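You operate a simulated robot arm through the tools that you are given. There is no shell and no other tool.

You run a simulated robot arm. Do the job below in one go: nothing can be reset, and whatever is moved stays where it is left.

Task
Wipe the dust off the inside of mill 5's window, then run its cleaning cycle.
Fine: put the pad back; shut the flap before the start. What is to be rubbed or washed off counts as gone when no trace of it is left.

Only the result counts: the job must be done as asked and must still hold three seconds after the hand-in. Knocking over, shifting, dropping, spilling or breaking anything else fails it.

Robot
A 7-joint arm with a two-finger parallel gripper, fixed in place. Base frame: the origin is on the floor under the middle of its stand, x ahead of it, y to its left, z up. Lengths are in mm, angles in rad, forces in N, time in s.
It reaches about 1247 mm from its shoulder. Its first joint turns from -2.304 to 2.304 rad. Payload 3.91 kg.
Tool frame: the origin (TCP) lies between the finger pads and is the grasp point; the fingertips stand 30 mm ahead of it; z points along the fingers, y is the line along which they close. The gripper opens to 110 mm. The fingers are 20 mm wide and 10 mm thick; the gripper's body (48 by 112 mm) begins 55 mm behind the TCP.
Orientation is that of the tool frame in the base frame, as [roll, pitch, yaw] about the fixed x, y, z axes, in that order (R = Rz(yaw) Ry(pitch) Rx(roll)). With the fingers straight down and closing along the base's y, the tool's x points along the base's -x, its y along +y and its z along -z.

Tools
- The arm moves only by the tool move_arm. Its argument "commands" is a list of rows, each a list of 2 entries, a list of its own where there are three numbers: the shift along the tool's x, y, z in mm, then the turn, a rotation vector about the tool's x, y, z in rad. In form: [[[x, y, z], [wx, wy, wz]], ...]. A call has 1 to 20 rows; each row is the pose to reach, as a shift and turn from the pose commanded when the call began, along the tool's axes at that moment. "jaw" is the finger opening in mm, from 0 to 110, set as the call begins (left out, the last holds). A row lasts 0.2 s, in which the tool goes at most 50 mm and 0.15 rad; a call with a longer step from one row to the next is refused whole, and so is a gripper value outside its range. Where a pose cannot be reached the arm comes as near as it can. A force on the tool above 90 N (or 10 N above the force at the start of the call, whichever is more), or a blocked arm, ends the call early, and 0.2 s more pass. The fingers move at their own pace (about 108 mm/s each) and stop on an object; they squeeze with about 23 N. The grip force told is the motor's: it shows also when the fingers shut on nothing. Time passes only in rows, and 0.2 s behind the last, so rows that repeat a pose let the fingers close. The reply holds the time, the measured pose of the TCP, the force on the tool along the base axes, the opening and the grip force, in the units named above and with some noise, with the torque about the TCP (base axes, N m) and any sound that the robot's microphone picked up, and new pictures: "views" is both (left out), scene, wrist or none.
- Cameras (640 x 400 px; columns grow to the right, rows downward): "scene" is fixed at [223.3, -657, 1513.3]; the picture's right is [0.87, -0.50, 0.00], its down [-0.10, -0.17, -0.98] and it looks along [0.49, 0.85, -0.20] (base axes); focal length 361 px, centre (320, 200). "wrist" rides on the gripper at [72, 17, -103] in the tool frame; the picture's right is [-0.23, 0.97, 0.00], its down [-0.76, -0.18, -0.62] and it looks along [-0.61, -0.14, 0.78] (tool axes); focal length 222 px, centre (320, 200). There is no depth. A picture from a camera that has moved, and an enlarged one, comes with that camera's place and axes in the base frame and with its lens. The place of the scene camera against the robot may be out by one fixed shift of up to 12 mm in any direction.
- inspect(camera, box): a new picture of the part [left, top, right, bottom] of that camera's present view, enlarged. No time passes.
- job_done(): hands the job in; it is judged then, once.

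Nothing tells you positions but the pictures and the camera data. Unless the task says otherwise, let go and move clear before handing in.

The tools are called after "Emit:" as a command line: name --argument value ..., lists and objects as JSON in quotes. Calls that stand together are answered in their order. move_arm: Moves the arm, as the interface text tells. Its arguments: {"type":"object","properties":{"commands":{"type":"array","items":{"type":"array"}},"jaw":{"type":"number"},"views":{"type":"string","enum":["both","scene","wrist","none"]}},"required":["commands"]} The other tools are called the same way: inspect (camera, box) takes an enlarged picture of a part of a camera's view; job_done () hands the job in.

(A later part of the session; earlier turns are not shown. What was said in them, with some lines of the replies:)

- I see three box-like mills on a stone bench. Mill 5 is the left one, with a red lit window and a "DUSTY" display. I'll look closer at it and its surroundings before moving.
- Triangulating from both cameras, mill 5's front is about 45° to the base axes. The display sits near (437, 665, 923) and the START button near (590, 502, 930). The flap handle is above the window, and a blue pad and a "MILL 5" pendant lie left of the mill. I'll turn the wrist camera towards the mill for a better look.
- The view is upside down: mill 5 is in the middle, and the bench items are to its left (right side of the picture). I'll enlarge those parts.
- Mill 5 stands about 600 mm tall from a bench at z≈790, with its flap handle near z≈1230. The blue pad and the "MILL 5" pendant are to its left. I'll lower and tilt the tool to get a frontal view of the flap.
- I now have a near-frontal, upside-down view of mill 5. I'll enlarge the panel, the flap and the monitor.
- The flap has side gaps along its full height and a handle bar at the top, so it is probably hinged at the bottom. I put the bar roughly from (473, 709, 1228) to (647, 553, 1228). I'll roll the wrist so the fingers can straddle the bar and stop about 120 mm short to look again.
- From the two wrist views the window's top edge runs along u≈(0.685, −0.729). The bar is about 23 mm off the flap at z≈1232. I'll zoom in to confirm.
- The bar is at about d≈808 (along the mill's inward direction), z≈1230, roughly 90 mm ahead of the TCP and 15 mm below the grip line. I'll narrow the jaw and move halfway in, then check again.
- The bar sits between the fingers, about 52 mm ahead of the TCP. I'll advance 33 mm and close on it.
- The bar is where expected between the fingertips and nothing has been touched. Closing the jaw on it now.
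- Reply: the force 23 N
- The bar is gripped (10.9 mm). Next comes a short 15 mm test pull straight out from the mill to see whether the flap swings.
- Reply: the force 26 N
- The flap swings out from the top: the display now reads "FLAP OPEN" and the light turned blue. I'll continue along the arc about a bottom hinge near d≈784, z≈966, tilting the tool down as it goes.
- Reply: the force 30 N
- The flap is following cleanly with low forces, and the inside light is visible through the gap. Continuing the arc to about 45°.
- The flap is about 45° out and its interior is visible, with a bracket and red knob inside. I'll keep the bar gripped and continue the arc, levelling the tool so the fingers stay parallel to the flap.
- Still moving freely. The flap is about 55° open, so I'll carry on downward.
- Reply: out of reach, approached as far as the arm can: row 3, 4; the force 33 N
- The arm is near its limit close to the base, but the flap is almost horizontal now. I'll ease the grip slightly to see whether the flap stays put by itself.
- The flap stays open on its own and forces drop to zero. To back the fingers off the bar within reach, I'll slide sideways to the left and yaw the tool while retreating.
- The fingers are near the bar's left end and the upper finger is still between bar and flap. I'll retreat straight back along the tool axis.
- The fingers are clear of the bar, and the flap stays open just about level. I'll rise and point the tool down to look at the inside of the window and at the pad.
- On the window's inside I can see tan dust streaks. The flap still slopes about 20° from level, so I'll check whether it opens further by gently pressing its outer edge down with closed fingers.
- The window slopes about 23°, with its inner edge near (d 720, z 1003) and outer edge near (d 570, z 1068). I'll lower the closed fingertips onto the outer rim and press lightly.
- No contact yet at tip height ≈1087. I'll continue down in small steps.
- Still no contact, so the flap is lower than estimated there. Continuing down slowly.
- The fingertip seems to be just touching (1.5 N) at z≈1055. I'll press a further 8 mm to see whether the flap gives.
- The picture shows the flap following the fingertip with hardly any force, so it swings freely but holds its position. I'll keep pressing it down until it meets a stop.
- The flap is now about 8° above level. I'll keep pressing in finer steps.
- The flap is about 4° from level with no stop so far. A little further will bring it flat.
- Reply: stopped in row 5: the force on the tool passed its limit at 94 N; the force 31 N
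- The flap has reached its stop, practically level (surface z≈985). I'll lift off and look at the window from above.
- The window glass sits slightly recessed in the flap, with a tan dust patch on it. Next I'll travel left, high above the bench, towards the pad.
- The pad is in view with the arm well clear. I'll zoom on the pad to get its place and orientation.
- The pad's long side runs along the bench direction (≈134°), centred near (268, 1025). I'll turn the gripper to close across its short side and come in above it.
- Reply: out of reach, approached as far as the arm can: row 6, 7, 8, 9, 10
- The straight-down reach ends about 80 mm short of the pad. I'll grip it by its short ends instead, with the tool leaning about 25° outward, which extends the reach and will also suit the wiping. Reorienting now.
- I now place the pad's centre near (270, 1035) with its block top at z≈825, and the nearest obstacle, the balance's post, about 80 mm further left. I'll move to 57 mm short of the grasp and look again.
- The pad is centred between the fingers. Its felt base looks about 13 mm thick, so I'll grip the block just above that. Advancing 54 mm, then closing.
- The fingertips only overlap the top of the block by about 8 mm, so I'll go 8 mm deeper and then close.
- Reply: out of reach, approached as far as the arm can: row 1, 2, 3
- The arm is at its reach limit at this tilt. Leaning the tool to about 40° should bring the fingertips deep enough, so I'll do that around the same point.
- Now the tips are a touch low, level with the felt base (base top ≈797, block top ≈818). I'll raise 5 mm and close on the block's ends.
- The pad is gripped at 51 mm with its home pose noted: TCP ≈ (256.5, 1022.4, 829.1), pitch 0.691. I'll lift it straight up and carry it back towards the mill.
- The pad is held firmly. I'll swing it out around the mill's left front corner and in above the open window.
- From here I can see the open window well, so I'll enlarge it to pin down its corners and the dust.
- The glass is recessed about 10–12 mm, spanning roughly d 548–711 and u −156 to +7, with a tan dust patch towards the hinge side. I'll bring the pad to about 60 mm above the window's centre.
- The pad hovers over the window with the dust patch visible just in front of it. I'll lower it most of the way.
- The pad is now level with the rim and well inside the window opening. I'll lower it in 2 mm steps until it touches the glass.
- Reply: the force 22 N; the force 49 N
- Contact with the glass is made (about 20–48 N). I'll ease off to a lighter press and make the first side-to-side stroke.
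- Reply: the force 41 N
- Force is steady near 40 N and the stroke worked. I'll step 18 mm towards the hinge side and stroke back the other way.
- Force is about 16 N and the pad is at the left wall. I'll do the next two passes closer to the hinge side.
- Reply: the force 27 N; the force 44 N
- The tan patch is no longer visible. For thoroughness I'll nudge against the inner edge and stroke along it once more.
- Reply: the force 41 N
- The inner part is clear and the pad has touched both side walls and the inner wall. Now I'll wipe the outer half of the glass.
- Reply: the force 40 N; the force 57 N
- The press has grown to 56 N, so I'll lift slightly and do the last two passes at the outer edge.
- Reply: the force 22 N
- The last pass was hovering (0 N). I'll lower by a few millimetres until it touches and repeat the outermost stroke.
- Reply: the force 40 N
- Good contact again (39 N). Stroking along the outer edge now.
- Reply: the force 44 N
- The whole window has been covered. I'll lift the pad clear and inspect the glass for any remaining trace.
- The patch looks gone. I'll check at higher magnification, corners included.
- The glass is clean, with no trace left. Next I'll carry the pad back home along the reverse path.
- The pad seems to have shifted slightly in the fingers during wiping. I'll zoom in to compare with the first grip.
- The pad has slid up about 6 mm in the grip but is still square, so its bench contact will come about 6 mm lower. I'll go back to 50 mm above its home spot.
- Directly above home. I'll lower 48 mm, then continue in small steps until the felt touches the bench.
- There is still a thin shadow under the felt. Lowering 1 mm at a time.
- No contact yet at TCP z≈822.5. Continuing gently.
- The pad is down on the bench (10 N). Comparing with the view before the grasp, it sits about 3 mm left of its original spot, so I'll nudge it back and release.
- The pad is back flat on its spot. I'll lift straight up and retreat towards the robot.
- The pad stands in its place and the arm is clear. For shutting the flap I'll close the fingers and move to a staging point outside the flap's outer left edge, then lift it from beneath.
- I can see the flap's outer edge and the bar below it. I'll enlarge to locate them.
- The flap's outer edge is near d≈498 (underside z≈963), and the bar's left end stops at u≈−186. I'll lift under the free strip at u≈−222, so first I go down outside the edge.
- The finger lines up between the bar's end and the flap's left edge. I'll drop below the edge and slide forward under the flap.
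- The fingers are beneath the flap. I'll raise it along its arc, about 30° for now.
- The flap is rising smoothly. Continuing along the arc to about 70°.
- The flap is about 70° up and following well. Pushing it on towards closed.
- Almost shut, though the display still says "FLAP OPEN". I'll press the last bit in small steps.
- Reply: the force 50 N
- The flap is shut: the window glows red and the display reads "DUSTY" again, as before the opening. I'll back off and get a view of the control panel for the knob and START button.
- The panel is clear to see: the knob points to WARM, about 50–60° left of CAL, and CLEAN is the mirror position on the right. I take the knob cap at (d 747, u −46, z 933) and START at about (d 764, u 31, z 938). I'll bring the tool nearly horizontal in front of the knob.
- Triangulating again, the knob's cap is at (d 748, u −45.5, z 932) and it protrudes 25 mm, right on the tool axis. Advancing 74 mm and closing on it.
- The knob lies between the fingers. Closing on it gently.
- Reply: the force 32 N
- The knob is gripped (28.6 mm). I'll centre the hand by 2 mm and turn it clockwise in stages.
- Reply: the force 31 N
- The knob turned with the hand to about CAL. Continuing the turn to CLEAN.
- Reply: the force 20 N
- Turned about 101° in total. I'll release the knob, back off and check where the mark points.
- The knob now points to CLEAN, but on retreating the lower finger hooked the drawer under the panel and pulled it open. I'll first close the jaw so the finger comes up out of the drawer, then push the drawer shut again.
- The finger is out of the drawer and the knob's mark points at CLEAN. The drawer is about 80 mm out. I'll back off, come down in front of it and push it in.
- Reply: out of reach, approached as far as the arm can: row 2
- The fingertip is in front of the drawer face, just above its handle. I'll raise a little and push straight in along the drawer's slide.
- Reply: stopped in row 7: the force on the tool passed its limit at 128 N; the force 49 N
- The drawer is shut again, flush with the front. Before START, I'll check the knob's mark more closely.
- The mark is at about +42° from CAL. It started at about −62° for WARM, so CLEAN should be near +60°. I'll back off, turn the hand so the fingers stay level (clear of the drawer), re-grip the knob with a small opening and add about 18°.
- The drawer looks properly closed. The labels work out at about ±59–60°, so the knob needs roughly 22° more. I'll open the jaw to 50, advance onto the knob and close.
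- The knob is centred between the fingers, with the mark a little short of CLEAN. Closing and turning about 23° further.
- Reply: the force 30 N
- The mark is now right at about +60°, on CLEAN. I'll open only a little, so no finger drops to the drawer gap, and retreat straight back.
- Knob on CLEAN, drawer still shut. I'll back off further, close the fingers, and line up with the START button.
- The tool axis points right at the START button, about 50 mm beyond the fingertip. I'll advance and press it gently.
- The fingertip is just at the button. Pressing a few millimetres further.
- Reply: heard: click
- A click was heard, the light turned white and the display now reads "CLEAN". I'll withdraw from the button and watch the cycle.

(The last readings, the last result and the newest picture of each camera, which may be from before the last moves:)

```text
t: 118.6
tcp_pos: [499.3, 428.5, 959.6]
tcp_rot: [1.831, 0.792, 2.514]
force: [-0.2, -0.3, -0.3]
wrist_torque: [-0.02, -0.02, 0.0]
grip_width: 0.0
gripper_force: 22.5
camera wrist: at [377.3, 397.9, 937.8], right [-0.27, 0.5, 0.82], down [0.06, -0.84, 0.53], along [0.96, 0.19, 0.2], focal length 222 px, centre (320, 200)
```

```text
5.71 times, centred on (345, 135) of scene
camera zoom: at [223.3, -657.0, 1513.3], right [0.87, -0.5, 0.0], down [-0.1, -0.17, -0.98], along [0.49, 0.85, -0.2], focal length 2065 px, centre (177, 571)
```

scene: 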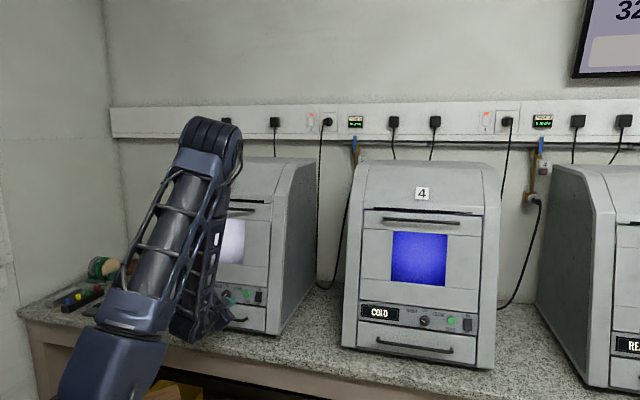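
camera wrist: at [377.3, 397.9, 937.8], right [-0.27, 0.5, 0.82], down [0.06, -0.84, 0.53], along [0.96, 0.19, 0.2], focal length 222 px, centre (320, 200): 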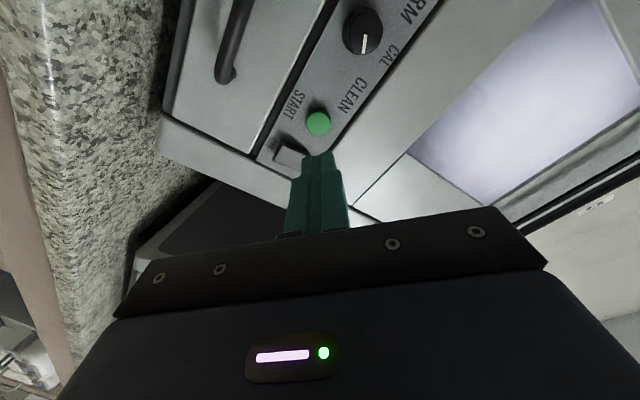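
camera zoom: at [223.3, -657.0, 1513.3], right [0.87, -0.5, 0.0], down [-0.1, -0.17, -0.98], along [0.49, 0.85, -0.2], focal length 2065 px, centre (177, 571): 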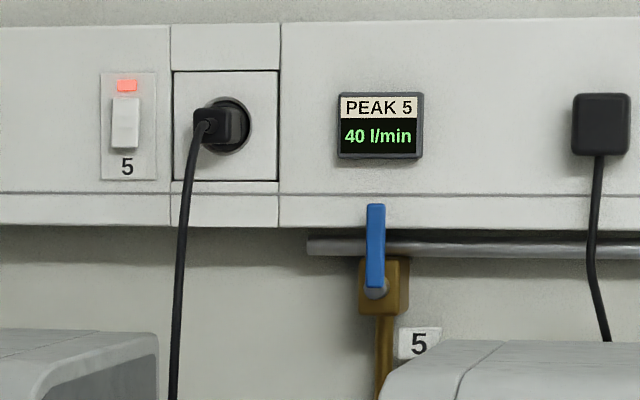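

Flow at PEAK 5 reads 40 l/min and the chamber is lit white, so the cleaning cycle is running. I'll move the arm well clear to the left and let the cycle run.

Emit:
move_arm --commands '[[[1.5, 10, -25], [0, 0, 0]], [[4, 40, -45], [0, 0, 0]], [[9, 75, -60], [0, 0, 0]], [[14, 110, -72], [0, 0, 0]], [[19, 145, -84], [0, 0, 0]], [[24, 180, -95], [0, 0, 0]], [[29, 215, -105], [0, 0, 0]], [[34, 250, -115], [0, 0, 0]], [[39, 280, -126], [0, 0, 0]], [[42.5, 304.9, -134], [0, 0, 0]], [[42.5, 304.9, -134], [0, 0, 0]]]' --jaw 0

Emit:
inspect --camera "scene" --box '[150, 170, 290, 340]'

```text
t: 121.0
tcp_pos: [255.1, 542.3, 1160.5]
tcp_rot: [1.828, 0.795, 2.517]
force: [0.0, -0.5, 0.8]
wrist_torque: [0.01, 0.01, 0.0]
grip_width: 0.0
gripper_force: 23.6
camera wrist: at [132.3, 511.6, 1138.8], right [-0.27, 0.5, 0.82], down [0.06, -0.84, 0.53], along [0.96, 0.19, 0.2], focal length 222 px, centre (320, 200)
```

scene: 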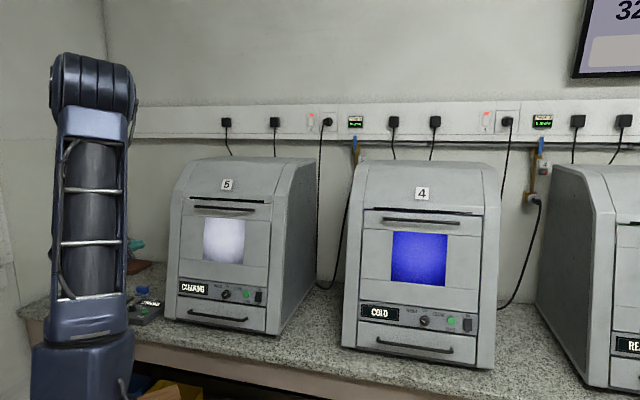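
wrist: 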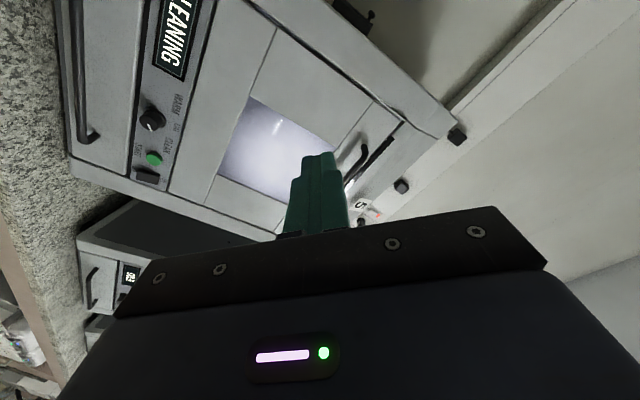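

```text
2.35 times, centred on (220, 255) of scene
camera zoom: at [223.3, -657.0, 1513.3], right [0.87, -0.5, 0.0], down [-0.1, -0.17, -0.98], along [0.49, 0.85, -0.2], focal length 850 px, centre (555, 71)
```

zoom: 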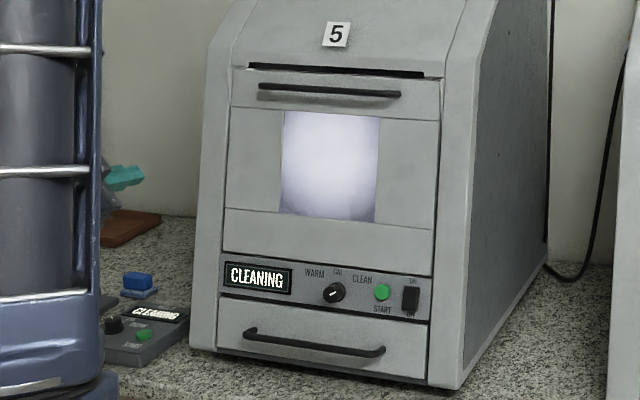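

The display reads "CLEANING", the drawer and flap are shut, and the pad is in place. I'll wait while the cycle runs.

Emit:
move_arm --commands '[[[0, 0, 0], [0, 0, 0]], [[0, 0, 0], [0, 0, 0]], [[0, 0, 0], [0, 0, 0]], [[0, 0, 0], [0, 0, 0]], [[0, 0, 0], [0, 0, 0]], [[0, 0, 0], [0, 0, 0]], [[0, 0, 0], [0, 0, 0]], [[0, 0, 0], [0, 0, 0]], [[0, 0, 0], [0, 0, 0]], [[0, 0, 0], [0, 0, 0]], [[0, 0, 0], [0, 0, 0]], [[0, 0, 0], [0, 0, 0]], [[0, 0, 0], [0, 0, 0]], [[0, 0, 0], [0, 0, 0]], [[0, 0, 0], [0, 0, 0]], [[0, 0, 0], [0, 0, 0]], [[0, 0, 0], [0, 0, 0]], [[0, 0, 0], [0, 0, 0]], [[0, 0, 0], [0, 0, 0]], [[0, 0, 0], [0, 0, 0]]]' --views "scene"

Emit:
inspect --camera "scene" --box '[150, 170, 290, 340]'

```text
t: 125.2
tcp_pos: [254.5, 542.5, 1159.7]
tcp_rot: [1.829, 0.795, 2.515]
force: [-0.4, 1.0, 0.2]
wrist_torque: [0.02, 0.05, -0.02]
grip_width: 0.3
gripper_force: 23.3
```

scene: 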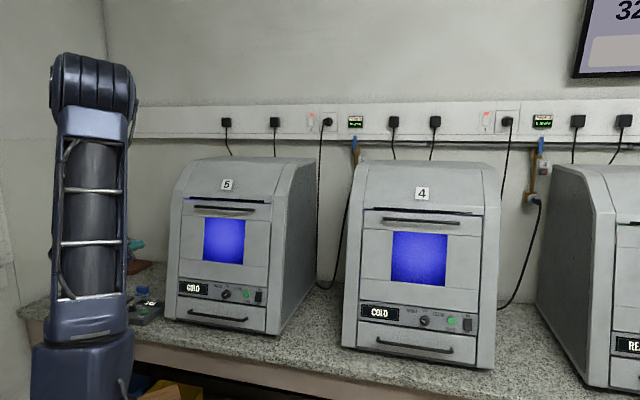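

```text
2.35 times, centred on (220, 255) of scene
camera zoom: at [223.3, -657.0, 1513.3], right [0.87, -0.5, 0.0], down [-0.1, -0.17, -0.98], along [0.49, 0.85, -0.2], focal length 850 px, centre (555, 71)
```

zoom: 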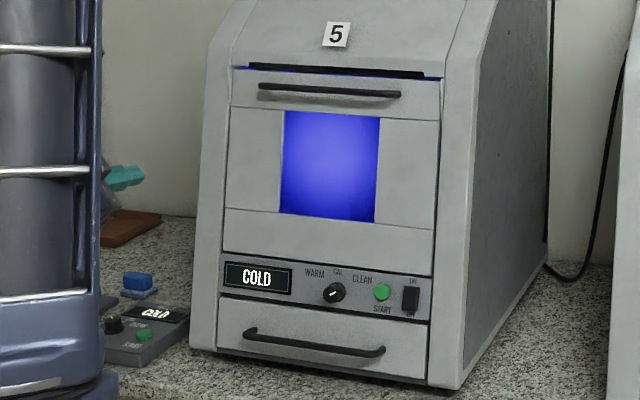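

The cycle has finished: the display went from "CLEANING" to "COLD" (no longer DUSTY), with the peak flow recorded. I'll check the drawer, window and bench in detail before handing in.

Emit:
inspect --camera "scene" --box '[165, 275, 275, 345]'

Emit:
inspect --camera "scene" --box '[335, 295, 505, 375]'

Emit:
inspect --camera "scene" --box '[170, 180, 280, 275]'

Emit:
inspect --camera "wrist" --box '[40, 0, 440, 240]'

```text
5.71 times, centred on (220, 310) of scene
camera zoom: at [223.3, -657.0, 1513.3], right [0.87, -0.5, 0.0], down [-0.1, -0.17, -0.98], along [0.49, 0.85, -0.2], focal length 2065 px, centre (891, -429)
```

zoom: 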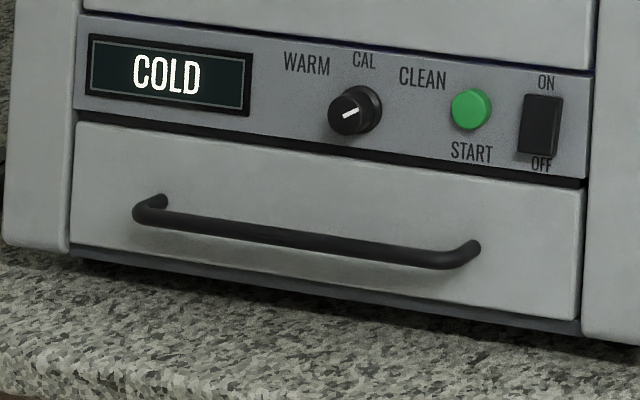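

```text
3.76 times, centred on (420, 335) of scene
camera zoom: at [223.3, -657.0, 1513.3], right [0.87, -0.5, 0.0], down [-0.1, -0.17, -0.98], along [0.49, 0.85, -0.2], focal length 1360 px, centre (-56, -308)
```

zoom: 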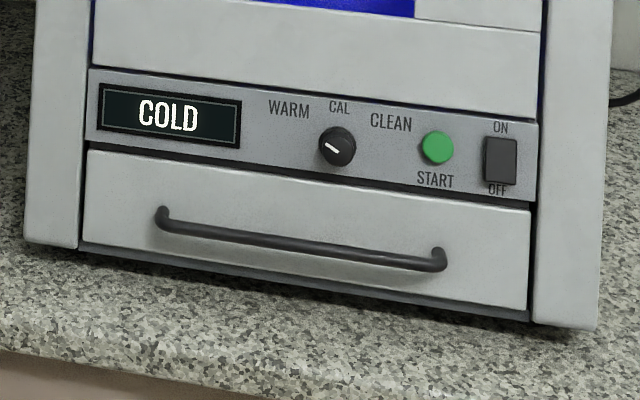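

```text
4.21 times, centred on (225, 228) of scene
camera zoom: at [223.3, -657.0, 1513.3], right [0.87, -0.5, 0.0], down [-0.1, -0.17, -0.98], along [0.49, 0.85, -0.2], focal length 1521 px, centre (720, 84)
```

zoom: 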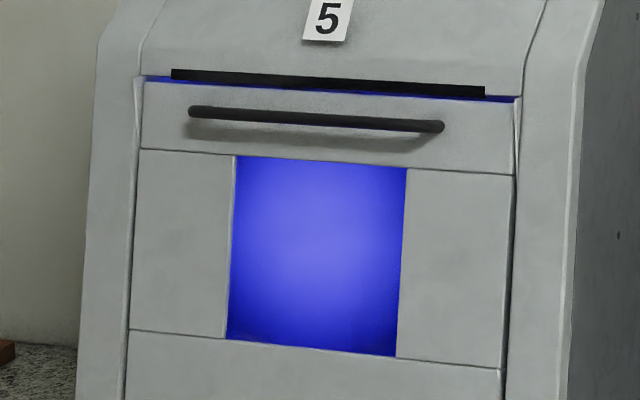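

```text
1.60 times, centred on (240, 120) of wrist
camera zoom: at [132.4, 511.4, 1138.6], right [-0.27, 0.5, 0.82], down [0.06, -0.84, 0.53], along [0.96, 0.19, 0.2], focal length 355 px, centre (448, 328)
```

zoom: 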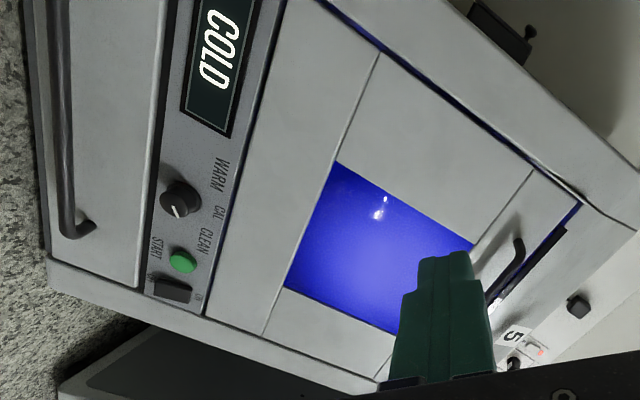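

Everything checks out before I hand in:
- **Window:** the inside is clean, with no trace of dust.
- **Pad:** it is back in its place.
- **Flap and drawer:** both are shut.
- **Cleaning cycle:** it has run, with the display going from CLEANING to COLD.
- **Arm:** it is clear and holding nothing.

Handing in now.

Emit:
job_done

```text
The job is handed in.
```

I wiped the dust off the inside of mill 5's window and ran its cleaning cycle; the job is handed in. The display went from "DUSTY" to "CLEANING" and ended on "COLD", and the flow display for mill 5 (PEAK 5) shows a peak of 40 l/min.

- **Window:** I wiped the whole pane right up to its edges, and no trace of dust showed afterwards, even enlarged.
- **Pad:** it is back on the bench within a few millimetres of where it was.
- **Flap:** it was shut before I pressed START.
- **Knob:** I turned it from WARM to CLEAN for the cycle and left it there.
- **Drawer:** while I was backing off the knob, a finger caught mill 5's lower drawer and pulled it out about 80 mm. I pushed it back in until it stopped; it looks flush with the front. The things inside may have moved slightly.

The mill itself showed no visible shift. The arm is clear of it and holding nothing.
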